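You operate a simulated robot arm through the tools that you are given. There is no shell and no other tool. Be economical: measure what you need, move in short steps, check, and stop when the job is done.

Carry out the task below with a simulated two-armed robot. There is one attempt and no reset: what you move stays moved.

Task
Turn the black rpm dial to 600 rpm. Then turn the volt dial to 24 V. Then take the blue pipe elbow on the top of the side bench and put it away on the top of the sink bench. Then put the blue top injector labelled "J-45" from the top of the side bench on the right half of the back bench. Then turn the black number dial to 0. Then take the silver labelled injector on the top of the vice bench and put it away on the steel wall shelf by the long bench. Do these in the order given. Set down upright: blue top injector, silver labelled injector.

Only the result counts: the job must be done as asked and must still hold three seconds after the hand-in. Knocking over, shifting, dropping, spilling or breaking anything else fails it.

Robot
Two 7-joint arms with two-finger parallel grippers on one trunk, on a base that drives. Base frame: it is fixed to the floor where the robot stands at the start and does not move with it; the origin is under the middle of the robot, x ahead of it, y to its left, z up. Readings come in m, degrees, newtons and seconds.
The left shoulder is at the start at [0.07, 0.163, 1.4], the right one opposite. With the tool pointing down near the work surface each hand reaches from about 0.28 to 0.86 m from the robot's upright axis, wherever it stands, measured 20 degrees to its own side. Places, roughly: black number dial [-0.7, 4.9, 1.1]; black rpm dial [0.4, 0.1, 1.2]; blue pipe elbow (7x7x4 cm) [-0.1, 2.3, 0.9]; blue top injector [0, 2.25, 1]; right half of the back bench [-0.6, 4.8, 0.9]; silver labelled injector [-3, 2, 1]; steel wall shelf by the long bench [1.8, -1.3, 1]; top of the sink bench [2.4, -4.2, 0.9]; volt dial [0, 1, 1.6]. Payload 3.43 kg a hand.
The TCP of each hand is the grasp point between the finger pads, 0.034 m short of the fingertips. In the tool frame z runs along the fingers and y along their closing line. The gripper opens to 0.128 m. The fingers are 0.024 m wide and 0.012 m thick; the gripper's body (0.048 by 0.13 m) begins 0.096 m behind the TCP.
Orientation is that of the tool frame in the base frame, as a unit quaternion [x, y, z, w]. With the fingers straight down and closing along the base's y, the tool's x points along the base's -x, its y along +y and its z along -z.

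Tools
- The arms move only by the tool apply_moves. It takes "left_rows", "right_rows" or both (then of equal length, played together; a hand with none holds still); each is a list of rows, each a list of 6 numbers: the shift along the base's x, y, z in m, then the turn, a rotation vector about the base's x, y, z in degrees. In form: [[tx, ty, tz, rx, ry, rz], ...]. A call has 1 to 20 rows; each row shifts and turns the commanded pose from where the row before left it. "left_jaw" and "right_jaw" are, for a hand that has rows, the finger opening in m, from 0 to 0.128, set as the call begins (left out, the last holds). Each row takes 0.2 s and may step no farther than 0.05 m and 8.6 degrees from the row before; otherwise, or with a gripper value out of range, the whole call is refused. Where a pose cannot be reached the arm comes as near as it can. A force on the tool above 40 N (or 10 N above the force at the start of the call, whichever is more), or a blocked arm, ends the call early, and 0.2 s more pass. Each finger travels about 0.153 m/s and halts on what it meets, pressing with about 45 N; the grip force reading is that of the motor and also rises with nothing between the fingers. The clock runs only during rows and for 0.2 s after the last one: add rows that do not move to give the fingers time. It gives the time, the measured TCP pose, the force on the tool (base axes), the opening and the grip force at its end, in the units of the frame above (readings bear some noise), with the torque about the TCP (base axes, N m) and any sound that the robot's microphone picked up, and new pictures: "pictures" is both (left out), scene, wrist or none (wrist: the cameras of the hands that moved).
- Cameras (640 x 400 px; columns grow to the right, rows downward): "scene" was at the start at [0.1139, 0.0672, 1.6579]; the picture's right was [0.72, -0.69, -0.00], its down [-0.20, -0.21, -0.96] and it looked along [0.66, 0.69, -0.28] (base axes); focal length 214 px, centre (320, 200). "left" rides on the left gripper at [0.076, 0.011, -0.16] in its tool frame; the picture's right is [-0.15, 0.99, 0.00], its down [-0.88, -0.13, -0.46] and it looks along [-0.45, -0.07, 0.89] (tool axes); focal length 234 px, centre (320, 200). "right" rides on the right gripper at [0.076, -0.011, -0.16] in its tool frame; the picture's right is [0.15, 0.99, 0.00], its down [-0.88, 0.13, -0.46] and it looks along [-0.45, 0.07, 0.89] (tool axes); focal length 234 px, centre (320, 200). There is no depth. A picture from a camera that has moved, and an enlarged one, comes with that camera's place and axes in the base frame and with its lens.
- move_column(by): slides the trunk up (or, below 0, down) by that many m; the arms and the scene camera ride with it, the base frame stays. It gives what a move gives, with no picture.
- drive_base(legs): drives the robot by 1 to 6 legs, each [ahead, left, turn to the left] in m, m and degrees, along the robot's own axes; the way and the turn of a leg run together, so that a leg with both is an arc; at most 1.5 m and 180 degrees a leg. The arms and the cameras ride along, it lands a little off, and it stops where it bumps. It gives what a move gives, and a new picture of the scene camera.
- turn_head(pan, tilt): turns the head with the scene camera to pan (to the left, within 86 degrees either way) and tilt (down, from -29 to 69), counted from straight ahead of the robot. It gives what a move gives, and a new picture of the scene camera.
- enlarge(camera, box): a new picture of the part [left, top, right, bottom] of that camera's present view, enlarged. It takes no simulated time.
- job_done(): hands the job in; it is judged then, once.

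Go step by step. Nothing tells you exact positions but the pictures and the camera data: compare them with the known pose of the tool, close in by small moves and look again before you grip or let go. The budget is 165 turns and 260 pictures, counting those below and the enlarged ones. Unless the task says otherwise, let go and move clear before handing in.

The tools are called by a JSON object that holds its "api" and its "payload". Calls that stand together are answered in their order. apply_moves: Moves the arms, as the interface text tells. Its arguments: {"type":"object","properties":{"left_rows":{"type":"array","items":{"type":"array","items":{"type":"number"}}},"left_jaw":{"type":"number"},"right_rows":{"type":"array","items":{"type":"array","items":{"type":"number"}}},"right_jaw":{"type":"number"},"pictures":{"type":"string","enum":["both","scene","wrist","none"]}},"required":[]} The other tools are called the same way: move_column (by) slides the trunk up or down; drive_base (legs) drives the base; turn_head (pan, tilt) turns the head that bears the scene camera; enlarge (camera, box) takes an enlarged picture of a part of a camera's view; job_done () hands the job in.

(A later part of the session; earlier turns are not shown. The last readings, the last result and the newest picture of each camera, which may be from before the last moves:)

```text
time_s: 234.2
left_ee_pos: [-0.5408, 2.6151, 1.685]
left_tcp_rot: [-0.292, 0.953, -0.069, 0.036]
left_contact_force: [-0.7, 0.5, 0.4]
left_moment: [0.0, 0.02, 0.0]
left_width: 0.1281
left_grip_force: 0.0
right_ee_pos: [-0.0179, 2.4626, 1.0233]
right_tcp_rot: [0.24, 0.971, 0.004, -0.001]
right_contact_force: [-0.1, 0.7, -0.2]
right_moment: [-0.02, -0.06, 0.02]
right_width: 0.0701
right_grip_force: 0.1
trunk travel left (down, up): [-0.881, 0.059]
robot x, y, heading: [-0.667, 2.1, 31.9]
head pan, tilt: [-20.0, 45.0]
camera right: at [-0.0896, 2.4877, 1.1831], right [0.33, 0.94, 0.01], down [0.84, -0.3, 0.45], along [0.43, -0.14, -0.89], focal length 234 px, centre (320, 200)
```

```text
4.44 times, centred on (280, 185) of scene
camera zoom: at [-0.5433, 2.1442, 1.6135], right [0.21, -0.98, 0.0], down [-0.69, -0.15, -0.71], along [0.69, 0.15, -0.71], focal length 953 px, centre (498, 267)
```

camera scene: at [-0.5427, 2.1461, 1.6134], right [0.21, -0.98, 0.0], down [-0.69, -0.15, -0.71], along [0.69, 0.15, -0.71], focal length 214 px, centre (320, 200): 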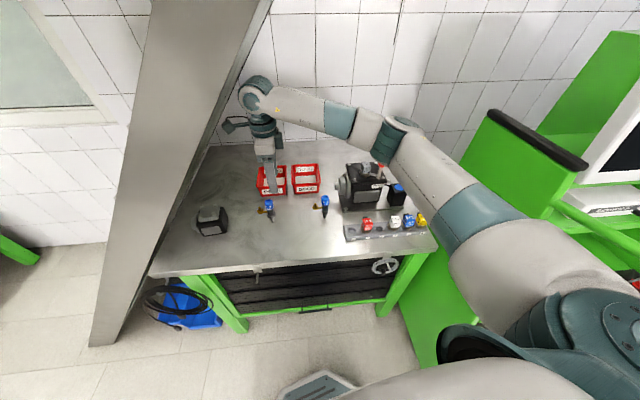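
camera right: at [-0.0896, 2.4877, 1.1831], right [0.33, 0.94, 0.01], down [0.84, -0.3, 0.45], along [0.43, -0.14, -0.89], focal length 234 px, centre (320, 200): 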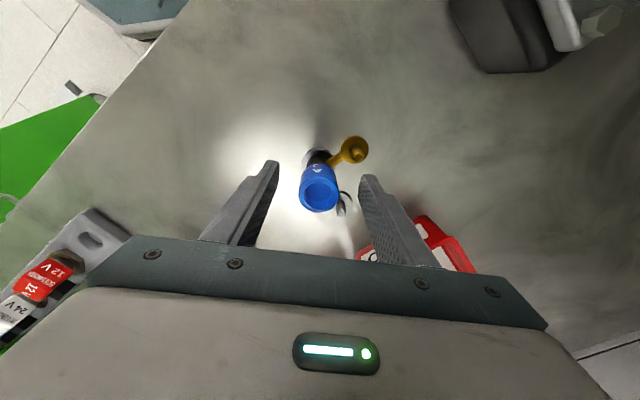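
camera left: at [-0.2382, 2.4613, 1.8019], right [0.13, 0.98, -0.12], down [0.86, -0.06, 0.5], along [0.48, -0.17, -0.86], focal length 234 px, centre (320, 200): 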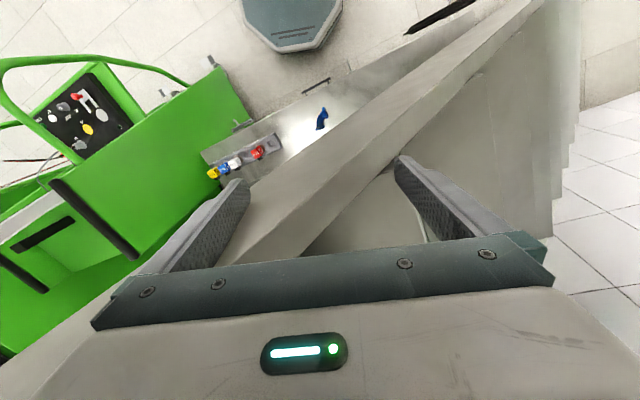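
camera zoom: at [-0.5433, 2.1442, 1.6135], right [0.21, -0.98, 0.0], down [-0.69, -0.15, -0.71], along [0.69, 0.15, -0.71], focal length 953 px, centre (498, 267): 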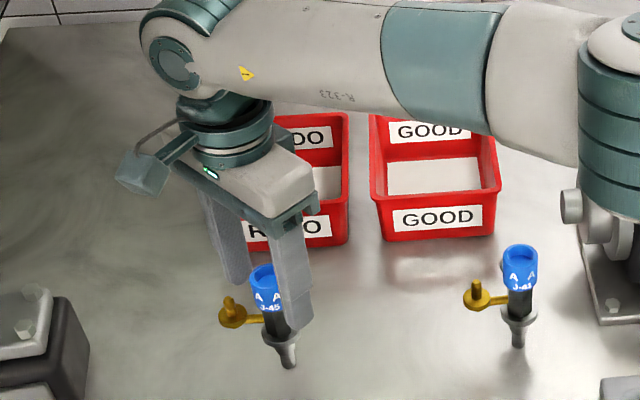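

{"api": "apply_moves", "payload": {"right_rows": [[0, 0, 0, 0, 0, 0], [0, 0, 0, 0, 0, 0], [0, 0, 0, 0, 0, 0]], "right_jaw": 0.018, "pictures": "none"}}

{"api": "apply_moves", "payload": {"right_rows": [[0, 0, 0.015, 0, 0, 0], [0, 0, 0.02, 0, 0, 0], [0, 0, 0.03, 0, 0, 0], [0, 0, 0.04, 0, 0, 0], [0, 0, 0, 0, 0, 0]], "pictures": "wrist"}}

{"api": "enlarge", "payload": {"camera": "scene", "box": [230, 120, 330, 210]}}

```text
time_s: 235.0
left_ee_pos: [-0.5412, 2.6145, 1.6845]
left_tcp_rot: [-0.293, 0.953, -0.069, 0.037]
left_contact_force: [0.1, -0.7, 0.6]
left_moment: [0.01, 0.0, 0.01]
left_width: 0.128
left_grip_force: 0.1
right_ee_pos: [-0.0178, 2.4629, 1.0245]
right_tcp_rot: [0.24, 0.971, 0.005, -0.001]
right_contact_force: [0.3, -0.2, -0.7]
right_moment: [-0.06, 0.03, 0.01]
right_width: 0.0316
right_grip_force: 44.8
trunk travel left (down, up): [-0.881, 0.059]
robot x, y, heading: [-0.6667, 2.1033, 32.1]
head pan, tilt: [-20.0, 45.0]
```

```text
time_s: 236.2
left_ee_pos: [-0.54, 2.6151, 1.6854]
left_tcp_rot: [-0.293, 0.953, -0.069, 0.036]
left_contact_force: [-0.5, -0.6, -0.2]
left_moment: [0.01, -0.01, 0.03]
left_width: 0.1284
left_grip_force: 0.0
right_ee_pos: [-0.0187, 2.4626, 1.1296]
right_tcp_rot: [0.24, 0.971, 0.005, 0.0]
right_contact_force: [0.4, 0.5, -2.8]
right_moment: [0.02, 0.06, 0.01]
right_width: 0.0315
right_grip_force: 45.0
trunk travel left (down, up): [-0.881, 0.059]
robot x, y, heading: [-0.6619, 2.0976, 31.9]
head pan, tilt: [-20.0, 45.0]
camera right: at [-0.0894, 2.4869, 1.2885], right [0.33, 0.94, 0.01], down [0.84, -0.3, 0.45], along [0.43, -0.14, -0.89], focal length 234 px, centre (320, 200)
```

right: 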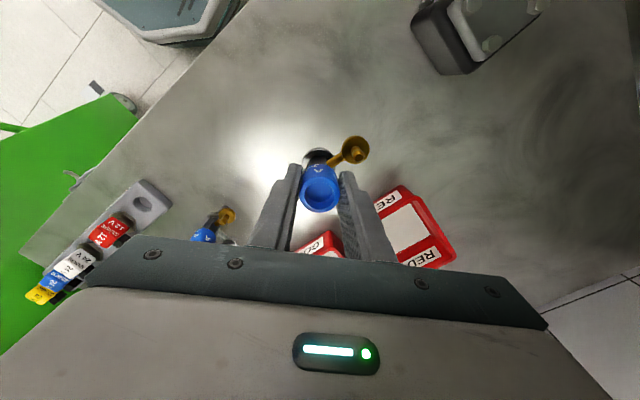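

```text
4.44 times, centred on (280, 165) of scene
camera zoom: at [-0.5429, 2.1444, 1.6134], right [0.21, -0.98, 0.0], down [-0.69, -0.15, -0.71], along [0.69, 0.15, -0.71], focal length 953 px, centre (498, 356)
```

zoom: 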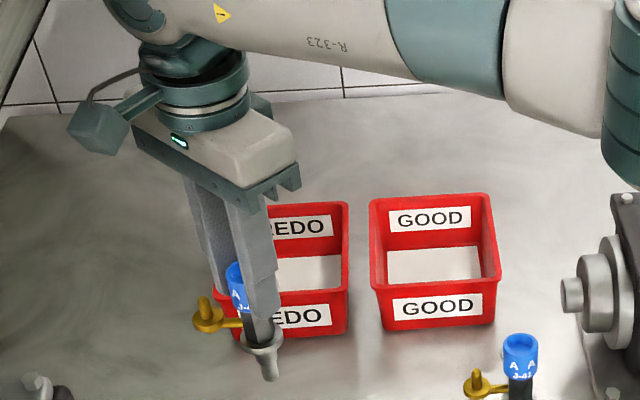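

J-45 held upright (TCP is 0.1245 above its base). Lifting, retracting, and driving to the back bench.

{"api": "apply_moves", "payload": {"right_rows": [[0, 0, 0.035, 0, 0, 0], [0, 0, 0.035, 0, 0, 0], [-0.02, -0.015, 0.02, 0, 0, 0], [-0.034, -0.03, 0.01, 0, 0, 0], [-0.034, -0.03, 0, 0, 0, 0], [-0.034, -0.03, 0, 0, 0, 0], [-0.034, -0.03, 0, 0, 0, 0], [-0.034, -0.03, 0, 0, 0, 0], [-0.034, -0.03, 0, 0, 0, 0]], "pictures": "none"}}

{"api": "drive_base", "payload": {"legs": [[-0.45, 0, 0], [0, 0, 64], [1.2, -0.1, 0]]}}

{"api": "turn_head", "payload": {"pan": 0, "tilt": 25}}

```text
time_s: 238.2
left_ee_pos: [-0.5424, 2.6155, 1.6849]
left_tcp_rot: [-0.291, 0.954, -0.068, 0.036]
left_contact_force: [-0.2, -0.2, 0.3]
left_moment: [-0.02, -0.01, 0.01]
left_width: 0.128
left_grip_force: 0.0
right_ee_pos: [-0.2456, 2.2675, 1.2289]
right_tcp_rot: [0.24, 0.971, 0.005, 0.001]
right_contact_force: [-0.6, -0.3, -3.2]
right_moment: [-0.02, 0.02, -0.03]
right_width: 0.0316
right_grip_force: 45.1
trunk travel left (down, up): [-0.881, 0.059]
robot x, y, heading: [-0.6667, 2.0992, 32.3]
head pan, tilt: [-20.0, 45.0]
```

```text
time_s: 249.3
left_ee_pos: [-1.4393, 3.3963, 1.6859]
left_tcp_rot: [0.743, -0.665, 0.041, -0.067]
left_contact_force: [-0.2, 0.0, 0.5]
left_moment: [-0.01, 0.01, 0.02]
left_width: 0.1279
left_grip_force: 0.2
right_ee_pos: [-0.9938, 3.5002, 1.229]
right_tcp_rot: [-0.296, 0.955, 0.004, -0.002]
right_contact_force: [-0.2, 0.9, -3.0]
right_moment: [0.04, -0.01, 0.01]
right_width: 0.0313
right_grip_force: 44.8
trunk travel left (down, up): [-0.881, 0.059]
robot x, y, heading: [-1.0435, 3.0487, 94.2]
head pan, tilt: [-20.0, 45.0]
camera scene: at [-1.0246, 3.1769, 1.6135], right [0.96, -0.27, 0.0], down [-0.19, -0.68, -0.71], along [0.19, 0.68, -0.71], focal length 214 px, centre (320, 200)
```

scene: 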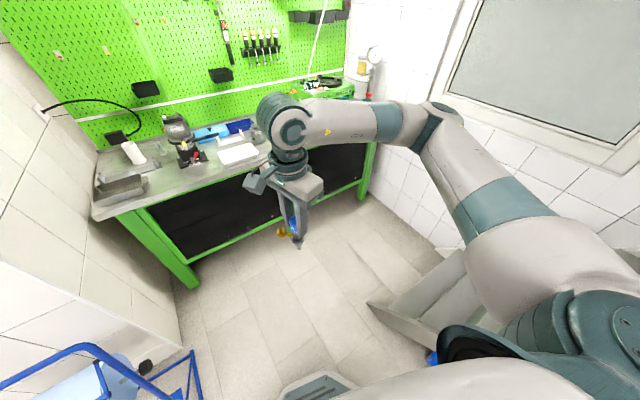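

```text
time_s: 250.2
left_ee_pos: [-1.4391, 3.3986, 1.6856]
left_tcp_rot: [0.743, -0.665, 0.04, -0.066]
left_contact_force: [0.4, 0.1, 0.1]
left_moment: [0.01, -0.01, 0.01]
left_width: 0.1281
left_grip_force: 0.0
right_ee_pos: [-0.9936, 3.5009, 1.2283]
right_tcp_rot: [-0.296, 0.955, 0.004, -0.003]
right_contact_force: [-0.9, 0.2, -2.9]
right_moment: [-0.03, 0.03, 0.02]
right_width: 0.0315
right_grip_force: 45.4
trunk travel left (down, up): [-0.881, 0.059]
robot x, y, heading: [-1.0442, 3.0461, 94.3]
head pan, tilt: [0.0, 25.0]
camera scene: at [-1.0534, 3.1919, 1.6439], right [1.0, 0.07, 0.0], down [0.03, -0.42, -0.91], along [-0.07, 0.9, -0.42], focal length 214 px, centre (320, 200)
```

scene: 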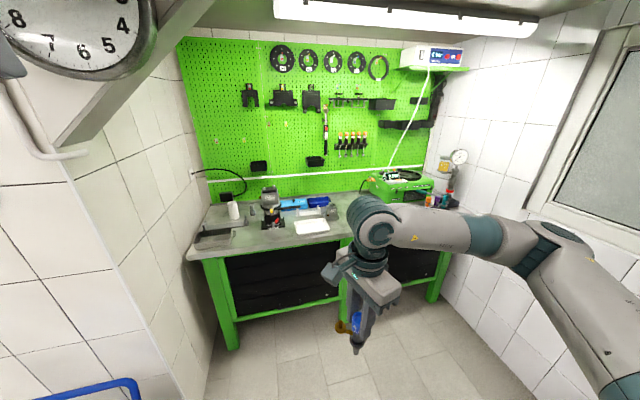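

{"api": "drive_base", "payload": {"legs": [[0.6, -0.17, 0]]}}

{"api": "turn_head", "payload": {"pan": 0, "tilt": 40}}

{"api": "enlarge", "payload": {"camera": "right", "box": [0, 0, 640, 400]}}

```text
time_s: 252.6
left_ee_pos: [-1.3545, 3.7922, 1.6869]
left_tcp_rot: [0.747, -0.66, 0.041, -0.071]
left_contact_force: [-0.7, -2.1, 0.5]
left_moment: [0.17, -0.05, 0.0]
left_width: 0.1282
left_grip_force: 0.1
right_ee_pos: [-0.9072, 3.9004, 1.2298]
right_tcp_rot: [-0.294, 0.956, 0.005, -0.002]
right_contact_force: [-0.6, -0.9, -2.6]
right_moment: [-0.01, 0.0, 0.03]
right_width: 0.0314
right_grip_force: 44.9
trunk travel left (down, up): [-0.881, 0.059]
robot x, y, heading: [-0.957, 3.4513, 94.3]
head pan, tilt: [0.0, 25.0]
stopped in leg 1: the robot was blocked; the commanded pose is now the measured one
camera scene: at [-0.9685, 3.5901, 1.6444], right [1.0, 0.07, 0.0], down [0.03, -0.42, -0.91], along [-0.06, 0.9, -0.42], focal length 214 px, centre (320, 200)
```

scene: 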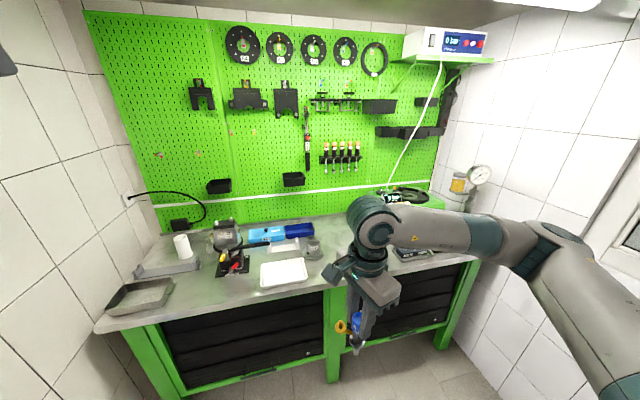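

```text
time_s: 253.4
left_ee_pos: [-1.3521, 3.7914, 1.6869]
left_tcp_rot: [0.745, -0.662, 0.04, -0.071]
left_contact_force: [0.5, -0.3, 0.1]
left_moment: [0.0, 0.0, 0.03]
left_width: 0.1281
left_grip_force: 0.0
right_ee_pos: [-0.9059, 3.8999, 1.2307]
right_tcp_rot: [-0.294, 0.956, 0.005, -0.003]
right_contact_force: [0.1, -0.9, -2.5]
right_moment: [-0.04, 0.02, 0.02]
right_width: 0.0313
right_grip_force: 45.2
trunk travel left (down, up): [-0.881, 0.059]
robot x, y, heading: [-0.9559, 3.4507, 94.0]
head pan, tilt: [0.0, 40.0]
camera scene: at [-0.9669, 3.5828, 1.6211], right [1.0, 0.07, 0.0], down [0.04, -0.64, -0.77], along [-0.05, 0.77, -0.64], focal length 214 px, centre (320, 200)
```

scene: 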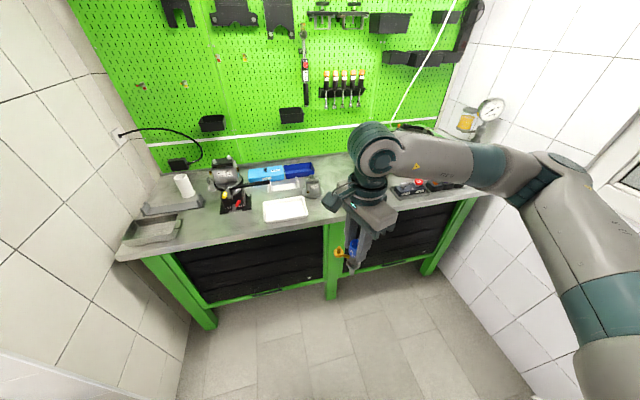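

```text
1.00 times, centred on (320, 200) of right (not enlarged: the box is as wide or as high as the picture)
camera zoom: at [-0.9601, 3.8471, 1.389], right [-0.68, 0.74, 0.01], down [0.66, 0.6, 0.45], along [0.33, 0.32, -0.89], focal length 234 px, centre (320, 200)
```

zoom: 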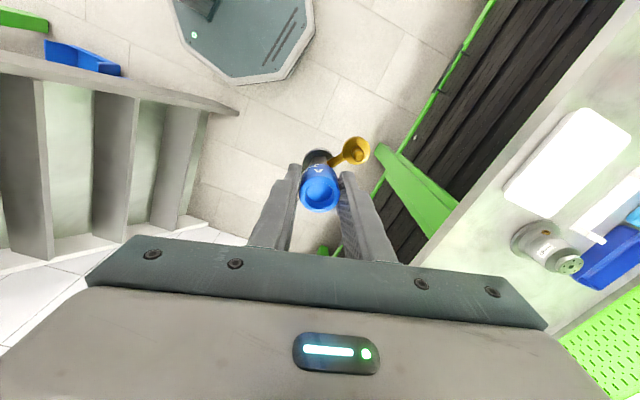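

Blocked, probably by the left arm near the left wall. I'll shift right a little, then forward.

{"api": "drive_base", "payload": {"legs": [[-0.05, 0, 0], [0, -0.1, 0], [0.35, 0, 0]]}}

```text
time_s: 257.0
left_ee_pos: [-1.2731, 4.1061, 1.6876]
left_tcp_rot: [0.744, -0.663, 0.042, -0.071]
left_contact_force: [-0.5, -0.5, -0.6]
left_moment: [0.04, 0.03, 0.0]
left_width: 0.1278
left_grip_force: 0.1
right_ee_pos: [-0.8269, 4.2129, 1.2301]
right_tcp_rot: [-0.292, 0.957, 0.004, -0.002]
right_contact_force: [-0.3, -0.8, -2.5]
right_moment: [0.02, -0.02, 0.0]
right_width: 0.0313
right_grip_force: 45.2
trunk travel left (down, up): [-0.881, 0.059]
robot x, y, heading: [-0.8772, 3.7636, 93.2]
head pan, tilt: [0.0, 40.0]
camera scene: at [-0.8887, 3.8949, 1.621], right [1.0, 0.06, 0.0], down [0.04, -0.64, -0.77], along [-0.05, 0.77, -0.64], focal length 214 px, centre (320, 200)
```

scene: 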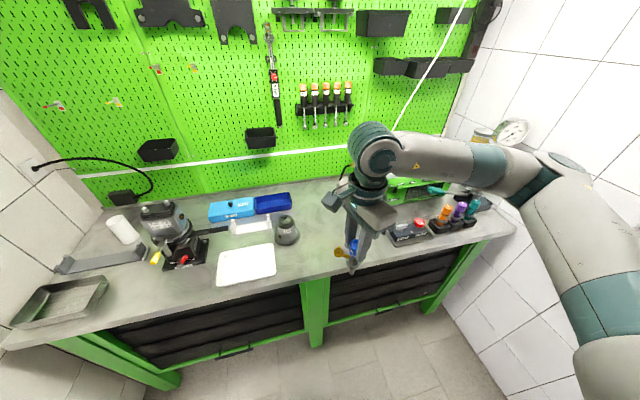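

Now in reach of the bench. Moving the hand over it to inspect the right half.

{"api": "apply_moves", "payload": {"right_rows": [[0, 0.03, 0.02, 0, 0, 0], [0, 0.03, 0.02, 0, 0, 0], [0, 0.03, 0.02, 0, 0, 0], [0, 0.03, 0.02, 0, 0, 0], [0, 0.03, 0, 0, 0, 0]]}}

{"api": "turn_head", "payload": {"pan": -12, "tilt": 30}}

```text
time_s: 258.2
left_ee_pos: [-1.2744, 4.1099, 1.686]
left_tcp_rot: [0.745, -0.662, 0.041, -0.071]
left_contact_force: [0.4, 0.5, -0.2]
left_moment: [-0.02, 0.03, 0.01]
left_width: 0.1278
left_grip_force: 0.0
right_ee_pos: [-0.8233, 4.3656, 1.3104]
right_tcp_rot: [-0.292, 0.956, 0.003, -0.003]
right_contact_force: [-0.5, -1.0, -3.1]
right_moment: [-0.05, -0.02, 0.01]
right_width: 0.0315
right_grip_force: 44.9
trunk travel left (down, up): [-0.881, 0.059]
robot x, y, heading: [-0.8775, 3.7629, 93.5]
head pan, tilt: [0.0, 40.0]
camera scene: at [-0.8884, 3.8985, 1.6206], right [1.0, 0.06, 0.0], down [0.04, -0.64, -0.77], along [-0.05, 0.76, -0.64], focal length 214 px, centre (320, 200)
camera right: at [-0.8779, 4.3137, 1.4699], right [-0.67, 0.74, 0.01], down [0.66, 0.6, 0.45], along [0.33, 0.31, -0.89], focal length 234 px, centre (320, 200)
```

scene: 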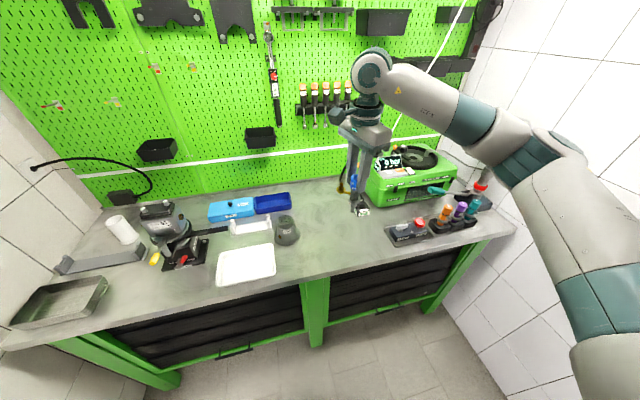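
right: 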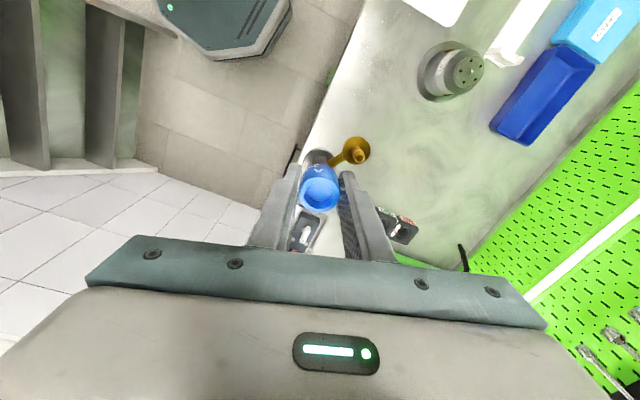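

```text
time_s: 258.9
left_ee_pos: [-1.2736, 4.1088, 1.6873]
left_tcp_rot: [0.745, -0.662, 0.041, -0.071]
left_contact_force: [-0.4, -1.0, 0.3]
left_moment: [0.0, 0.0, -0.01]
left_width: 0.1281
left_grip_force: 0.0
right_ee_pos: [-0.824, 4.3658, 1.3098]
right_tcp_rot: [-0.291, 0.957, 0.004, -0.003]
right_contact_force: [-0.1, -0.2, -2.9]
right_moment: [-0.03, -0.01, 0.03]
right_width: 0.0314
right_grip_force: 44.8
trunk travel left (down, up): [-0.881, 0.059]
robot x, y, heading: [-0.8801, 3.7609, 93.8]
head pan, tilt: [-12.0, 30.0]
camera scene: at [-0.8696, 3.9029, 1.636], right [0.99, -0.14, 0.0], down [-0.07, -0.5, -0.87], along [0.12, 0.86, -0.5], focal length 214 px, centre (320, 200)
```

scene: 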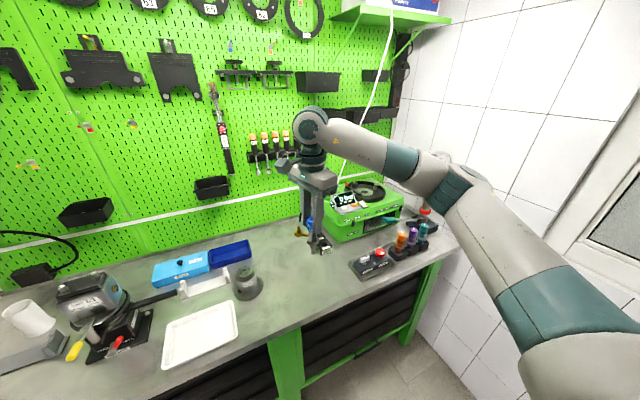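

{"api": "enlarge", "payload": {"camera": "scene", "box": [300, 170, 450, 280]}}

```text
3.64 times, centred on (375, 225) of scene
camera zoom: at [-0.8696, 3.9029, 1.636], right [0.99, -0.14, 0.0], down [-0.07, -0.5, -0.87], along [0.12, 0.86, -0.5], focal length 780 px, centre (120, 109)
```

zoom: 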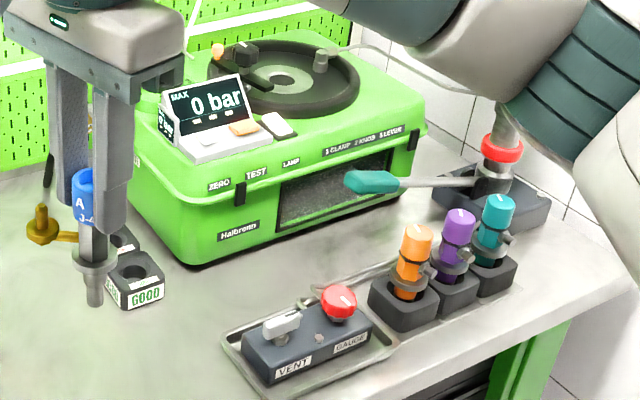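

Spot for J-45: about [-0.77, 4.50] on the right half, free of other items. Moving above and descending.

{"api": "apply_moves", "payload": {"right_rows": [[0.018, 0.044, 0, 0, 0, 0], [0.018, 0.045, 0, 0, 0, 0], [0.018, 0.045, 0, 0, 0, 0], [0, 0, -0.04, 0, 0, 0], [0, 0, -0.04, 0, 0, 0], [0, 0, -0.04, 0, 0, 0], [0, 0, -0.04, 0, 0, 0], [0, 0, -0.04, 0, 0, 0], [0, 0, 0, 0, 0, 0]]}}

{"api": "enlarge", "payload": {"camera": "scene", "box": [270, 190, 370, 280]}}

```text
time_s: 260.9
left_ee_pos: [-1.2734, 4.1076, 1.6873]
left_tcp_rot: [0.745, -0.662, 0.042, -0.07]
left_contact_force: [0.1, -0.2, 0.5]
left_moment: [-0.01, -0.02, -0.02]
left_width: 0.1281
left_grip_force: 0.0
right_ee_pos: [-0.7731, 4.4973, 1.1069]
right_tcp_rot: [-0.291, 0.957, 0.003, -0.003]
right_contact_force: [0.7, 0.8, -2.6]
right_moment: [-0.05, -0.02, 0.0]
right_width: 0.0315
right_grip_force: 45.2
trunk travel left (down, up): [-0.881, 0.059]
robot x, y, heading: [-0.8789, 3.7598, 93.6]
head pan, tilt: [-12.0, 30.0]
camera scene: at [-0.8698, 3.9025, 1.6361], right [0.99, -0.14, 0.0], down [-0.07, -0.5, -0.87], along [0.13, 0.86, -0.5], focal length 214 px, centre (320, 200)
camera right: at [-0.8269, 4.4455, 1.2667], right [-0.67, 0.74, 0.01], down [0.66, 0.6, 0.45], along [0.33, 0.31, -0.89], focal length 234 px, centre (320, 200)
```

scene: 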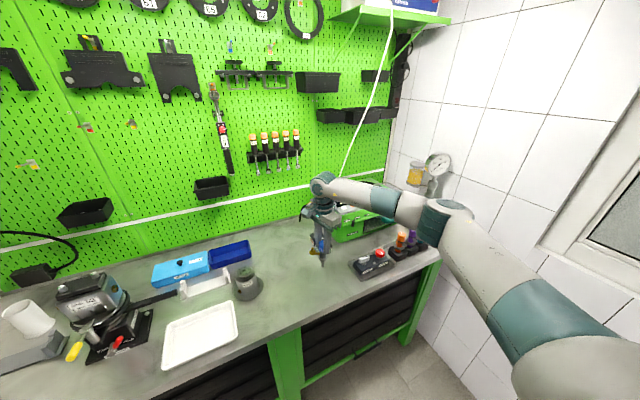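
right: 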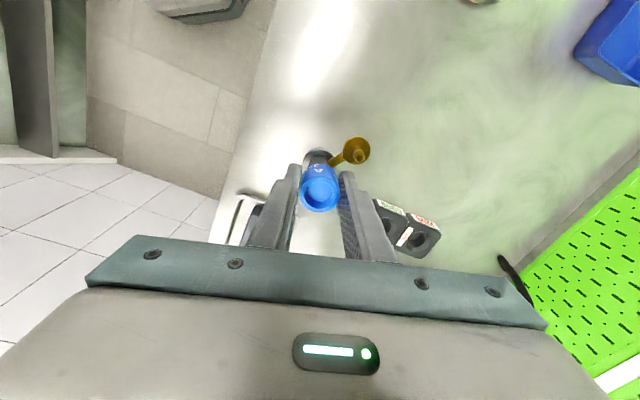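

```text
4.44 times, centred on (320, 235) of scene
camera zoom: at [-0.8698, 3.9025, 1.6361], right [0.99, -0.14, 0.0], down [-0.07, -0.5, -0.87], along [0.13, 0.86, -0.5], focal length 953 px, centre (320, 44)
```

zoom: 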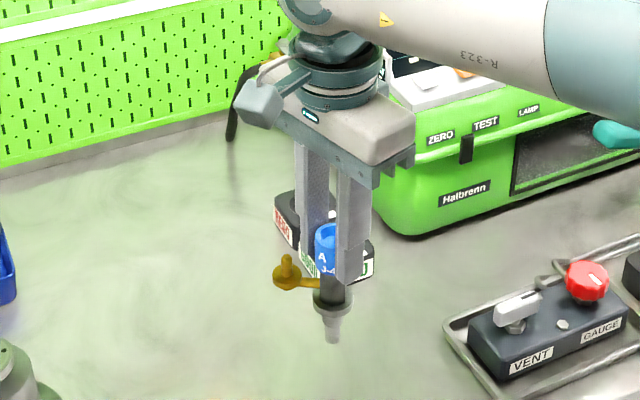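

{"api": "apply_moves", "payload": {"right_rows": [[0, 0, -0.03, 0, 0, 0], [0, 0, -0.03, 0, 0, 0], [0, 0, -0.01, 0, 0, 0], [0, 0, 0, 0, 0, 0]], "pictures": "none"}}

{"api": "apply_moves", "payload": {"right_rows": [[0, 0, -0.004, 0, 0, 0], [0, 0, -0.004, 0, 0, 0], [0, 0, 0, 0, 0, 0]], "pictures": "none"}}

{"api": "enlarge", "payload": {"camera": "scene", "box": [270, 200, 370, 290]}}

```text
time_s: 261.9
left_ee_pos: [-1.2739, 4.1087, 1.6868]
left_tcp_rot: [0.744, -0.663, 0.042, -0.07]
left_contact_force: [0.5, -0.4, 0.4]
left_moment: [0.0, -0.02, -0.02]
left_width: 0.1282
left_grip_force: 0.0
right_ee_pos: [-0.7721, 4.4979, 1.0389]
right_tcp_rot: [-0.291, 0.957, 0.004, -0.003]
right_contact_force: [-0.7, 0.9, -2.1]
right_moment: [-0.04, -0.02, 0.0]
right_width: 0.0316
right_grip_force: 45.1
trunk travel left (down, up): [-0.881, 0.059]
robot x, y, heading: [-0.8769, 3.7624, 93.8]
head pan, tilt: [-12.0, 30.0]
```

```text
time_s: 262.7
left_ee_pos: [-1.2732, 4.1087, 1.687]
left_tcp_rot: [0.745, -0.663, 0.041, -0.07]
left_contact_force: [0.0, -0.6, -0.2]
left_moment: [0.0, 0.0, -0.01]
left_width: 0.1278
left_grip_force: 0.0
right_ee_pos: [-0.7707, 4.4974, 1.0298]
right_tcp_rot: [-0.292, 0.957, 0.004, -0.002]
right_contact_force: [-0.1, -0.2, -2.9]
right_moment: [-0.03, -0.02, -0.02]
right_width: 0.0314
right_grip_force: 44.7
trunk travel left (down, up): [-0.881, 0.059]
robot x, y, heading: [-0.8772, 3.7593, 93.9]
head pan, tilt: [-12.0, 30.0]
```

```text
4.44 times, centred on (320, 245) of scene
camera zoom: at [-0.8695, 3.9029, 1.636], right [0.99, -0.14, 0.0], down [-0.07, -0.5, -0.87], along [0.12, 0.86, -0.5], focal length 953 px, centre (320, 0)
```

zoom: 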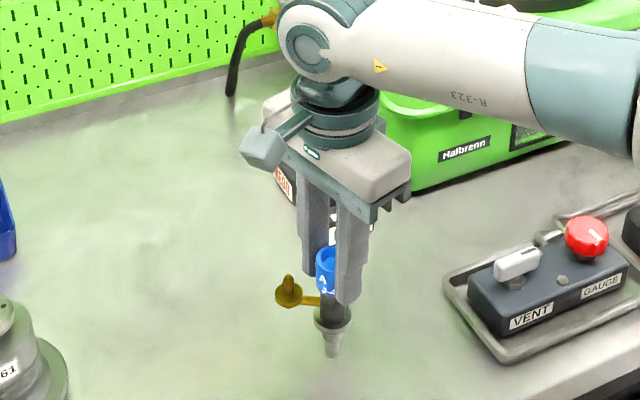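

{"api": "apply_moves", "payload": {"right_rows": [[0, 0, -0.003, 0, 0, 0], [0, 0, -0.003, 0, 0, 0], [0, 0, 0, 0, 0, 0]], "pictures": "none"}}

{"api": "apply_moves", "payload": {"right_rows": [[0, 0, -0.003, 0, 0, 0], [0, 0, 0, 0, 0, 0]], "pictures": "none"}}

{"api": "apply_moves", "payload": {"right_rows": [[0, 0, -0.003, 0, 0, 0], [0, 0, 0, 0, 0, 0]], "pictures": "none"}}

```text
time_s: 263.5
left_ee_pos: [-1.2738, 4.1081, 1.6856]
left_tcp_rot: [0.744, -0.663, 0.041, -0.071]
left_contact_force: [0.5, 0.6, 0.2]
left_moment: [-0.02, 0.01, -0.02]
left_width: 0.1283
left_grip_force: 0.1
right_ee_pos: [-0.7712, 4.4965, 1.0251]
right_tcp_rot: [-0.292, 0.956, 0.003, -0.003]
right_contact_force: [0.1, 0.2, -2.8]
right_moment: [0.0, -0.02, 0.01]
right_width: 0.0314
right_grip_force: 45.0
trunk travel left (down, up): [-0.881, 0.059]
robot x, y, heading: [-0.8826, 3.7612, 93.9]
head pan, tilt: [-12.0, 30.0]
```

```text
time_s: 264.1
left_ee_pos: [-1.2731, 4.1063, 1.6863]
left_tcp_rot: [0.745, -0.663, 0.041, -0.07]
left_contact_force: [0.1, -0.1, 0.0]
left_moment: [0.02, -0.05, 0.0]
left_width: 0.128
left_grip_force: 0.1
right_ee_pos: [-0.7709, 4.4972, 1.0239]
right_tcp_rot: [-0.292, 0.956, 0.006, -0.003]
right_contact_force: [-0.6, 1.8, 13.5]
right_moment: [0.22, -0.12, 0.03]
right_width: 0.0316
right_grip_force: 44.8
trunk travel left (down, up): [-0.881, 0.059]
robot x, y, heading: [-0.879, 3.7642, 94.0]
head pan, tilt: [-12.0, 30.0]
```

```text
time_s: 264.7
left_ee_pos: [-1.274, 4.104, 1.6881]
left_tcp_rot: [0.744, -0.663, 0.04, -0.071]
left_contact_force: [0.0, 0.6, -0.5]
left_moment: [0.01, 0.02, 0.0]
left_width: 0.128
left_grip_force: 0.1
right_ee_pos: [-0.7711, 4.4985, 1.0241]
right_tcp_rot: [-0.291, 0.957, 0.007, -0.003]
right_contact_force: [1.4, 6.4, 33.6]
right_moment: [0.59, -0.36, 0.01]
right_width: 0.031
right_grip_force: 45.5
trunk travel left (down, up): [-0.881, 0.059]
robot x, y, heading: [-0.8784, 3.7683, 93.7]
head pan, tilt: [-12.0, 30.0]
```

Contact at TCP 1.024 (bench at 0.90). Relieving the pressure, then opening.

{"api": "apply_moves", "payload": {"right_rows": [[0, 0, 0.0045, 0, 0, 0], [0, 0, 0, 0, 0, 0]], "pictures": "none"}}

{"api": "apply_moves", "payload": {"right_rows": [[0, 0, 0, 0, 0, 0], [0, 0, 0, 0, 0, 0]], "right_jaw": 0.06, "pictures": "none"}}

{"api": "enlarge", "payload": {"camera": "scene", "box": [270, 200, 370, 290]}}

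```text
time_s: 265.3
left_ee_pos: [-1.2733, 4.1066, 1.6871]
left_tcp_rot: [0.744, -0.663, 0.04, -0.071]
left_contact_force: [0.1, -0.3, 0.3]
left_moment: [0.01, -0.02, -0.02]
left_width: 0.1281
left_grip_force: 0.0
right_ee_pos: [-0.7726, 4.4963, 1.0237]
right_tcp_rot: [-0.291, 0.957, 0.005, -0.002]
right_contact_force: [2.1, 6.6, 18.0]
right_moment: [0.76, -0.3, 0.03]
right_width: 0.0314
right_grip_force: 44.8
trunk travel left (down, up): [-0.881, 0.059]
robot x, y, heading: [-0.8802, 3.7617, 93.8]
head pan, tilt: [-12.0, 30.0]
```

```text
time_s: 265.9
left_ee_pos: [-1.2751, 4.1074, 1.6866]
left_tcp_rot: [0.744, -0.663, 0.041, -0.071]
left_contact_force: [0.1, 0.4, 0.7]
left_moment: [0.03, 0.0, 0.0]
left_width: 0.1279
left_grip_force: 0.1
right_ee_pos: [-0.7711, 4.4967, 1.0226]
right_tcp_rot: [-0.291, 0.957, 0.003, -0.003]
right_contact_force: [-0.4, 0.2, 1.0]
right_moment: [0.02, 0.0, -0.01]
right_width: 0.0599
right_grip_force: 0.1
trunk travel left (down, up): [-0.881, 0.059]
robot x, y, heading: [-0.8813, 3.7604, 93.9]
head pan, tilt: [-12.0, 30.0]
```

```text
4.44 times, centred on (320, 245) of scene
camera zoom: at [-0.8697, 3.9012, 1.6361], right [0.99, -0.14, 0.0], down [-0.07, -0.49, -0.87], along [0.12, 0.86, -0.5], focal length 953 px, centre (320, 0)
```

zoom: 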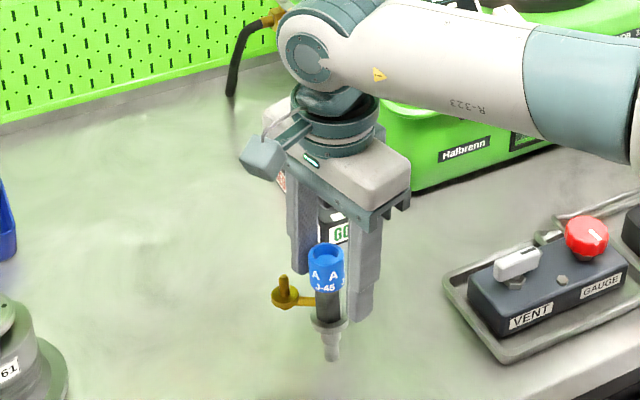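

It stands upright on its own. Rising straight up.

{"api": "apply_moves", "payload": {"right_rows": [[0, 0, 0.02, 0, 0, 0], [0, 0, 0.04, 0, 0, 0], [0, 0, 0.045, 0, 0, 0], [0, 0, 0.045, 0, 0, 0], [0, 0, 0.045, 0, 0, 0], [0, 0, 0.045, 0, 0, 0], [-0.03, 0, 0.03, 0, 0, 0], [-0.03, -0.02, 0.03, 0, 0, 0], [-0.03, -0.02, 0.03, 0, 0, 0]]}}

{"api": "enlarge", "payload": {"camera": "scene", "box": [280, 160, 440, 280]}}

```text
time_s: 267.9
left_ee_pos: [-1.2754, 4.1061, 1.687]
left_tcp_rot: [0.744, -0.663, 0.041, -0.072]
left_contact_force: [-0.7, -0.2, 0.2]
left_moment: [0.02, 0.01, -0.04]
left_width: 0.1278
left_grip_force: 0.1
right_ee_pos: [-0.8642, 4.4555, 1.3554]
right_tcp_rot: [-0.291, 0.957, 0.005, -0.002]
right_contact_force: [0.6, -1.1, -0.7]
right_moment: [-0.01, 0.0, 0.0]
right_width: 0.06
right_grip_force: 0.0
trunk travel left (down, up): [-0.881, 0.059]
robot x, y, heading: [-0.8776, 3.7637, 93.8]
head pan, tilt: [-12.0, 30.0]
camera scene: at [-0.8707, 3.9003, 1.6362], right [0.99, -0.14, 0.0], down [-0.07, -0.49, -0.87], along [0.13, 0.86, -0.5], focal length 214 px, centre (320, 200)
camera right: at [-0.9178, 4.403, 1.5144], right [-0.67, 0.74, 0.01], down [0.66, 0.6, 0.45], along [0.33, 0.31, -0.89], focal length 234 px, centre (320, 200)
```

scene: 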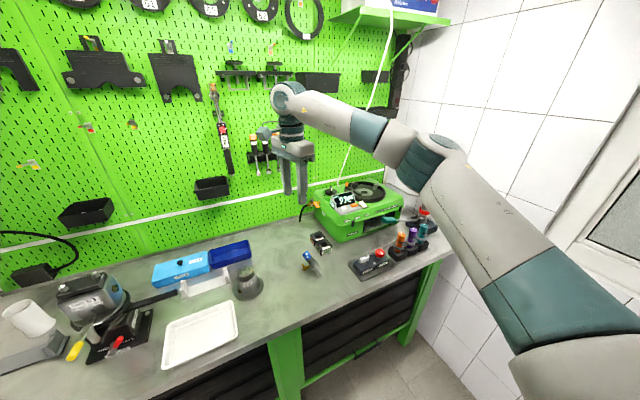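
right: 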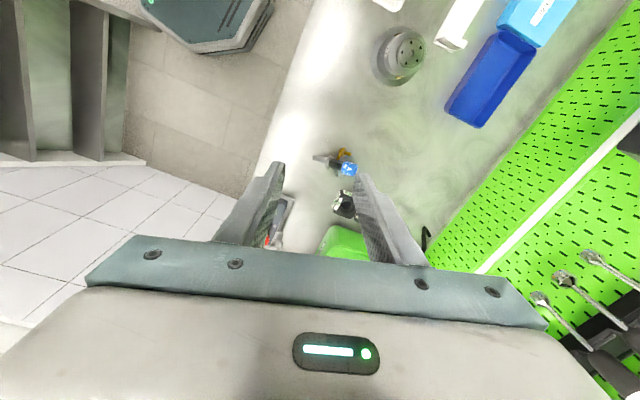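

```text
3.33 times, centred on (360, 220) of scene
camera zoom: at [-0.8707, 3.9003, 1.6362], right [0.99, -0.14, 0.0], down [-0.07, -0.49, -0.87], along [0.13, 0.86, -0.5], focal length 715 px, centre (187, 133)
```

zoom: 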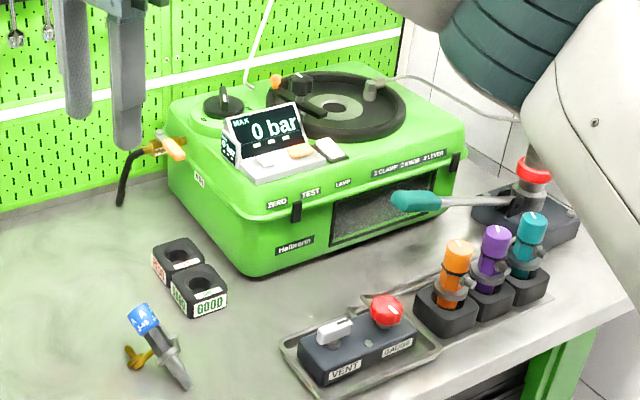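

J-45 has tipped over after release. I'll look closely.

{"api": "enlarge", "payload": {"camera": "scene", "box": [285, 230, 345, 290]}}

{"api": "enlarge", "payload": {"camera": "right", "box": [290, 130, 390, 200]}}

```text
6.67 times, centred on (315, 260) of scene
camera zoom: at [-0.8707, 3.9003, 1.6362], right [0.99, -0.14, 0.0], down [-0.07, -0.49, -0.87], along [0.13, 0.86, -0.5], focal length 1430 px, centre (353, -200)
```

zoom: 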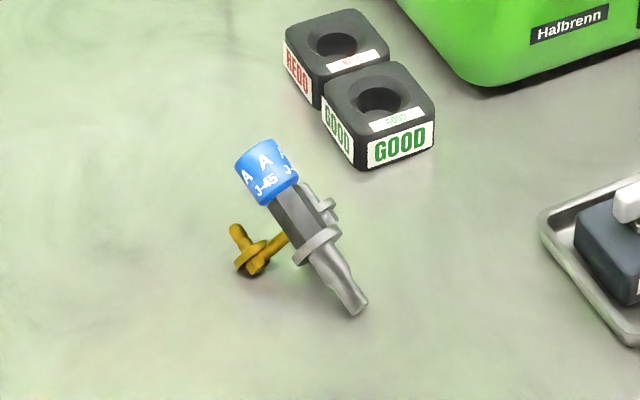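

```text
5.71 times, centred on (340, 165) of right
camera zoom: at [-0.9178, 4.403, 1.5144], right [-0.67, 0.74, 0.01], down [0.66, 0.6, 0.45], along [0.33, 0.31, -0.89], focal length 1338 px, centre (206, 400)
```

zoom: 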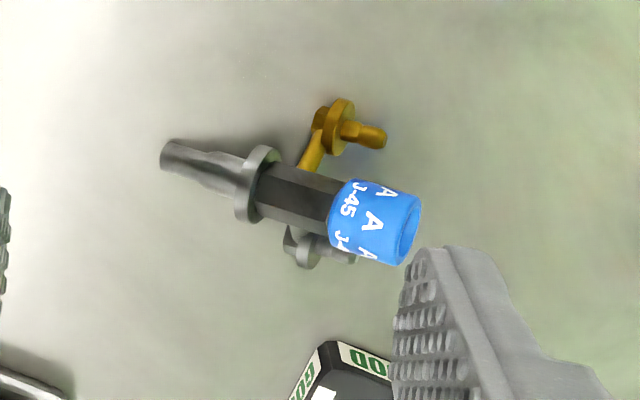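

It's lying with its cap pointing away from me. I'll regrip it by the cap from above and then rotate the hand 90° to stand it up. First, reposition above the cap with the right yaw.

{"api": "apply_moves", "payload": {"right_rows": [[0.0034, 0.014, -0.0167, 0, 0, -8.35], [0.0034, 0.014, -0.0167, 0, 0, -8.35], [0.0034, 0.014, -0.0167, 0, 0, -8.35], [0.0034, 0.014, -0.0167, 0, 0, -8.35], [0.0034, 0.014, -0.0167, 0, 0, -8.35], [0.0034, 0.014, -0.0167, 0, 0, -8.35], [0.0034, 0.014, -0.0167, 0, 0, -8.35], [0.0034, 0.014, -0.0167, 0, 0, -8.35], [0.0034, 0.014, -0.0167, 0, 0, -8.35], [0.0034, 0.014, -0.0167, 0, 0, -8.35], [0.0034, 0.014, -0.0167, 0, 0, -8.35], [0.0034, 0.014, -0.0167, 0, 0, -8.35], [0, 0, 0, 0, 0, 0]], "right_jaw": 0.05, "pictures": "wrist"}}

{"api": "enlarge", "payload": {"camera": "right", "box": [240, 90, 400, 190]}}

```text
time_s: 270.7
left_ee_pos: [-1.2773, 4.1084, 1.6856]
left_tcp_rot: [0.745, -0.662, 0.043, -0.071]
left_contact_force: [-0.9, -0.1, -0.7]
left_moment: [0.0, -0.03, 0.02]
left_width: 0.1282
left_grip_force: 0.0
right_ee_pos: [-0.8096, 4.5962, 1.1525]
right_tcp_rot: [0.548, 0.837, 0.005, 0.003]
right_contact_force: [-0.5, -0.2, -0.1]
right_moment: [0.02, -0.01, 0.0]
right_width: 0.0501
right_grip_force: 0.1
right hand out of reach, approached as far as the arm can: row 11
trunk travel left (down, up): [-0.881, 0.059]
robot x, y, heading: [-0.881, 3.7621, 93.7]
head pan, tilt: [-12.0, 30.0]
camera right: at [-0.8512, 4.6612, 1.3118], right [0.85, 0.53, 0.01], down [0.47, -0.76, 0.46], along [0.25, -0.38, -0.89], focal length 234 px, centre (320, 200)
```

right: 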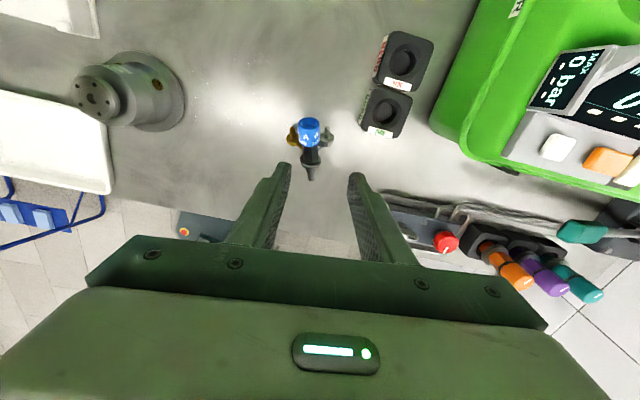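

```text
4.00 times, centred on (320, 140) of right
camera zoom: at [-0.8512, 4.6612, 1.3118], right [0.85, 0.53, 0.01], down [0.47, -0.76, 0.46], along [0.25, -0.38, -0.89], focal length 937 px, centre (320, 440)
```

zoom: 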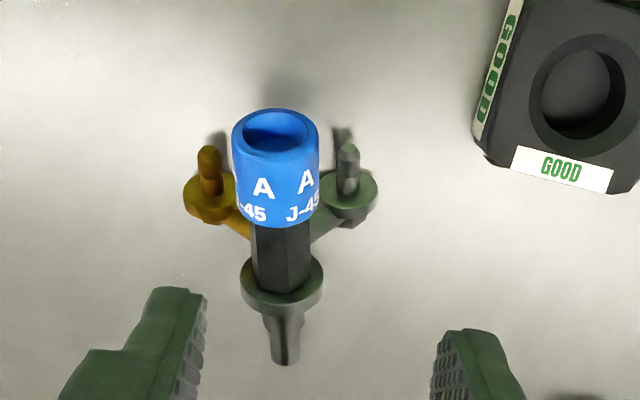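

The injector lies propped on its side arms with the cap raised: cap centre ≈[-0.8245, 4.597, 0.955], axis tilted ~28° up. I'll tilt the hand 28° to match and move to a standoff.

{"api": "apply_moves", "payload": {"right_rows": [[0.0025, -0.008, -0.015, 0, 0, 8], [0.0025, -0.008, -0.015, 5.96, 3.68, 0], [0.0025, -0.008, -0.015, 5.96, 3.68, 0], [0.0025, -0.008, -0.015, 5.96, 3.68, 0], [0.0025, -0.008, -0.015, 5.96, 3.68, 0], [0.0025, -0.007, -0.015, 0, 0, 0], [0, 0, 0, 0, 0, 0]], "right_jaw": 0.05}}

{"api": "enlarge", "payload": {"camera": "right", "box": [240, 90, 400, 190]}}

```text
time_s: 272.3
left_ee_pos: [-1.274, 4.1092, 1.6863]
left_tcp_rot: [0.745, -0.662, 0.042, -0.071]
left_contact_force: [-0.6, -0.4, -0.4]
left_moment: [-0.01, -0.01, -0.04]
left_width: 0.1279
left_grip_force: 0.0
right_ee_pos: [-0.7916, 4.5519, 1.062]
right_tcp_rot: [0.473, 0.847, 0.122, -0.211]
right_contact_force: [0.6, -0.2, -0.5]
right_moment: [-0.01, 0.0, 0.02]
right_width: 0.0502
right_grip_force: 0.1
trunk travel left (down, up): [-0.881, 0.059]
robot x, y, heading: [-0.8775, 3.762, 94.0]
head pan, tilt: [-12.0, 30.0]
camera scene: at [-0.8703, 3.9025, 1.6361], right [0.99, -0.14, 0.0], down [-0.07, -0.5, -0.87], along [0.13, 0.86, -0.5], focal length 214 px, centre (320, 200)
camera right: at [-0.7965, 4.5381, 1.2379], right [0.78, 0.63, 0.08], down [0.63, -0.78, -0.01], along [0.05, 0.06, -1.0], focal length 234 px, centre (320, 200)
```

scene: 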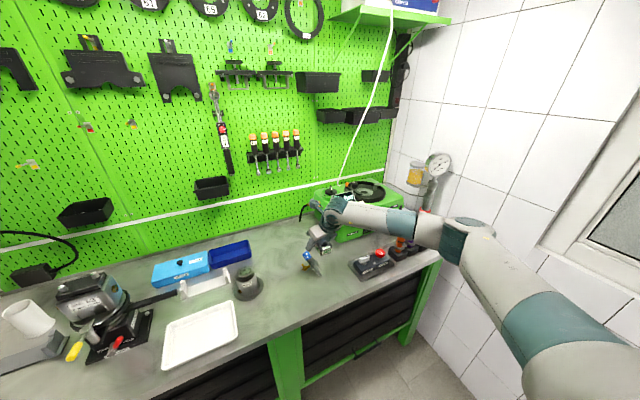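
right: 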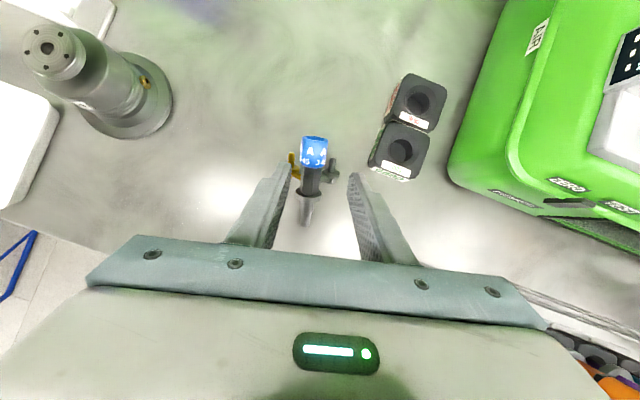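

```text
4.00 times, centred on (320, 140) of right
camera zoom: at [-0.7965, 4.5381, 1.2379], right [0.78, 0.63, 0.08], down [0.63, -0.78, -0.01], along [0.05, 0.06, -1.0], focal length 937 px, centre (320, 440)
```

zoom: 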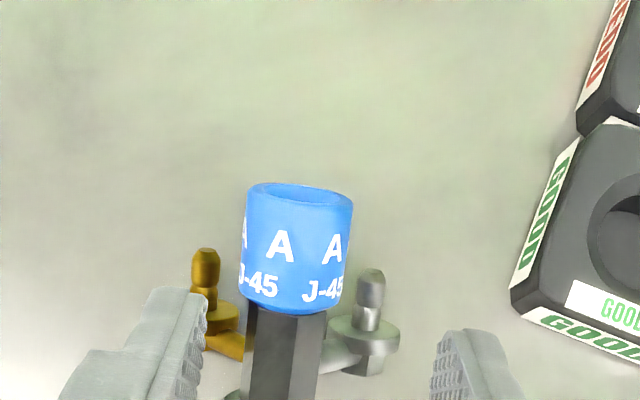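

Alignment matches. Advancing along the tool axis to the cap.

{"api": "apply_moves", "payload": {"right_rows": [[-0.0072, 0.0097, -0.0233, 0, 0, 0], [-0.0072, 0.0097, -0.0233, 0, 0, 0], [-0.0072, 0.0097, -0.0233, 0, 0, 0], [-0.0072, 0.0097, -0.0233, 0, 0, 0], [0, 0, 0, 0, 0, 0]], "pictures": "none"}}

{"api": "enlarge", "payload": {"camera": "right", "box": [240, 120, 400, 220]}}

{"api": "enlarge", "payload": {"camera": "scene", "box": [270, 190, 370, 280]}}

```text
time_s: 273.5
left_ee_pos: [-1.273, 4.1089, 1.6863]
left_tcp_rot: [0.745, -0.663, 0.041, -0.07]
left_contact_force: [-0.2, -0.2, 0.1]
left_moment: [0.04, 0.02, -0.01]
left_width: 0.1278
left_grip_force: 0.0
right_ee_pos: [-0.8189, 4.5893, 0.9701]
right_tcp_rot: [0.473, 0.847, 0.122, -0.211]
right_contact_force: [-0.4, 0.5, -0.4]
right_moment: [-0.04, -0.01, 0.04]
right_width: 0.0498
right_grip_force: 0.0
trunk travel left (down, up): [-0.881, 0.059]
robot x, y, heading: [-0.8805, 3.7613, 94.1]
head pan, tilt: [-12.0, 30.0]
```

```text
4.00 times, centred on (320, 170) of right
camera zoom: at [-0.825, 4.5761, 1.1453], right [0.78, 0.63, 0.08], down [0.63, -0.78, -0.01], along [0.05, 0.06, -1.0], focal length 937 px, centre (320, 320)
```

zoom: 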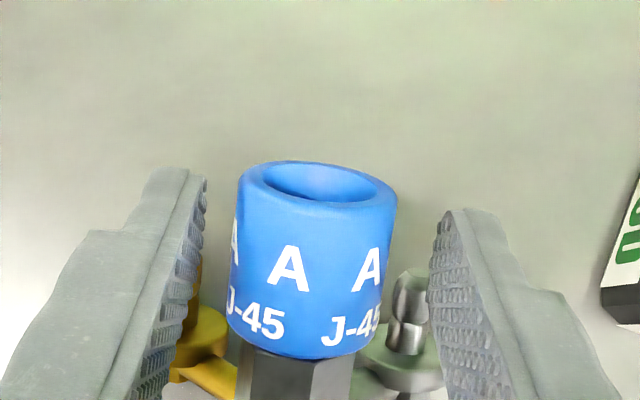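

```text
4.44 times, centred on (320, 235) of scene
camera zoom: at [-0.8695, 3.9023, 1.6361], right [0.99, -0.14, 0.0], down [-0.07, -0.49, -0.87], along [0.12, 0.86, -0.5], focal length 953 px, centre (320, 44)
```

zoom: 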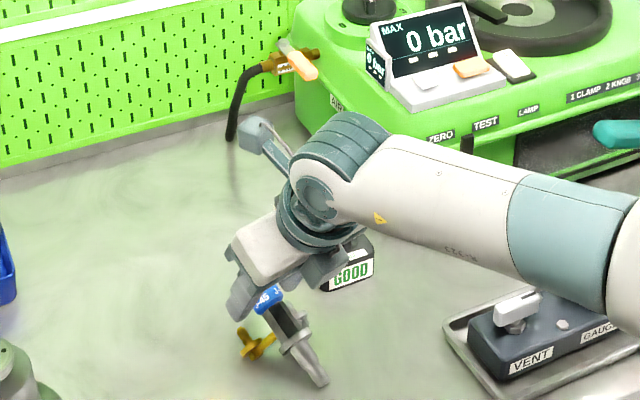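

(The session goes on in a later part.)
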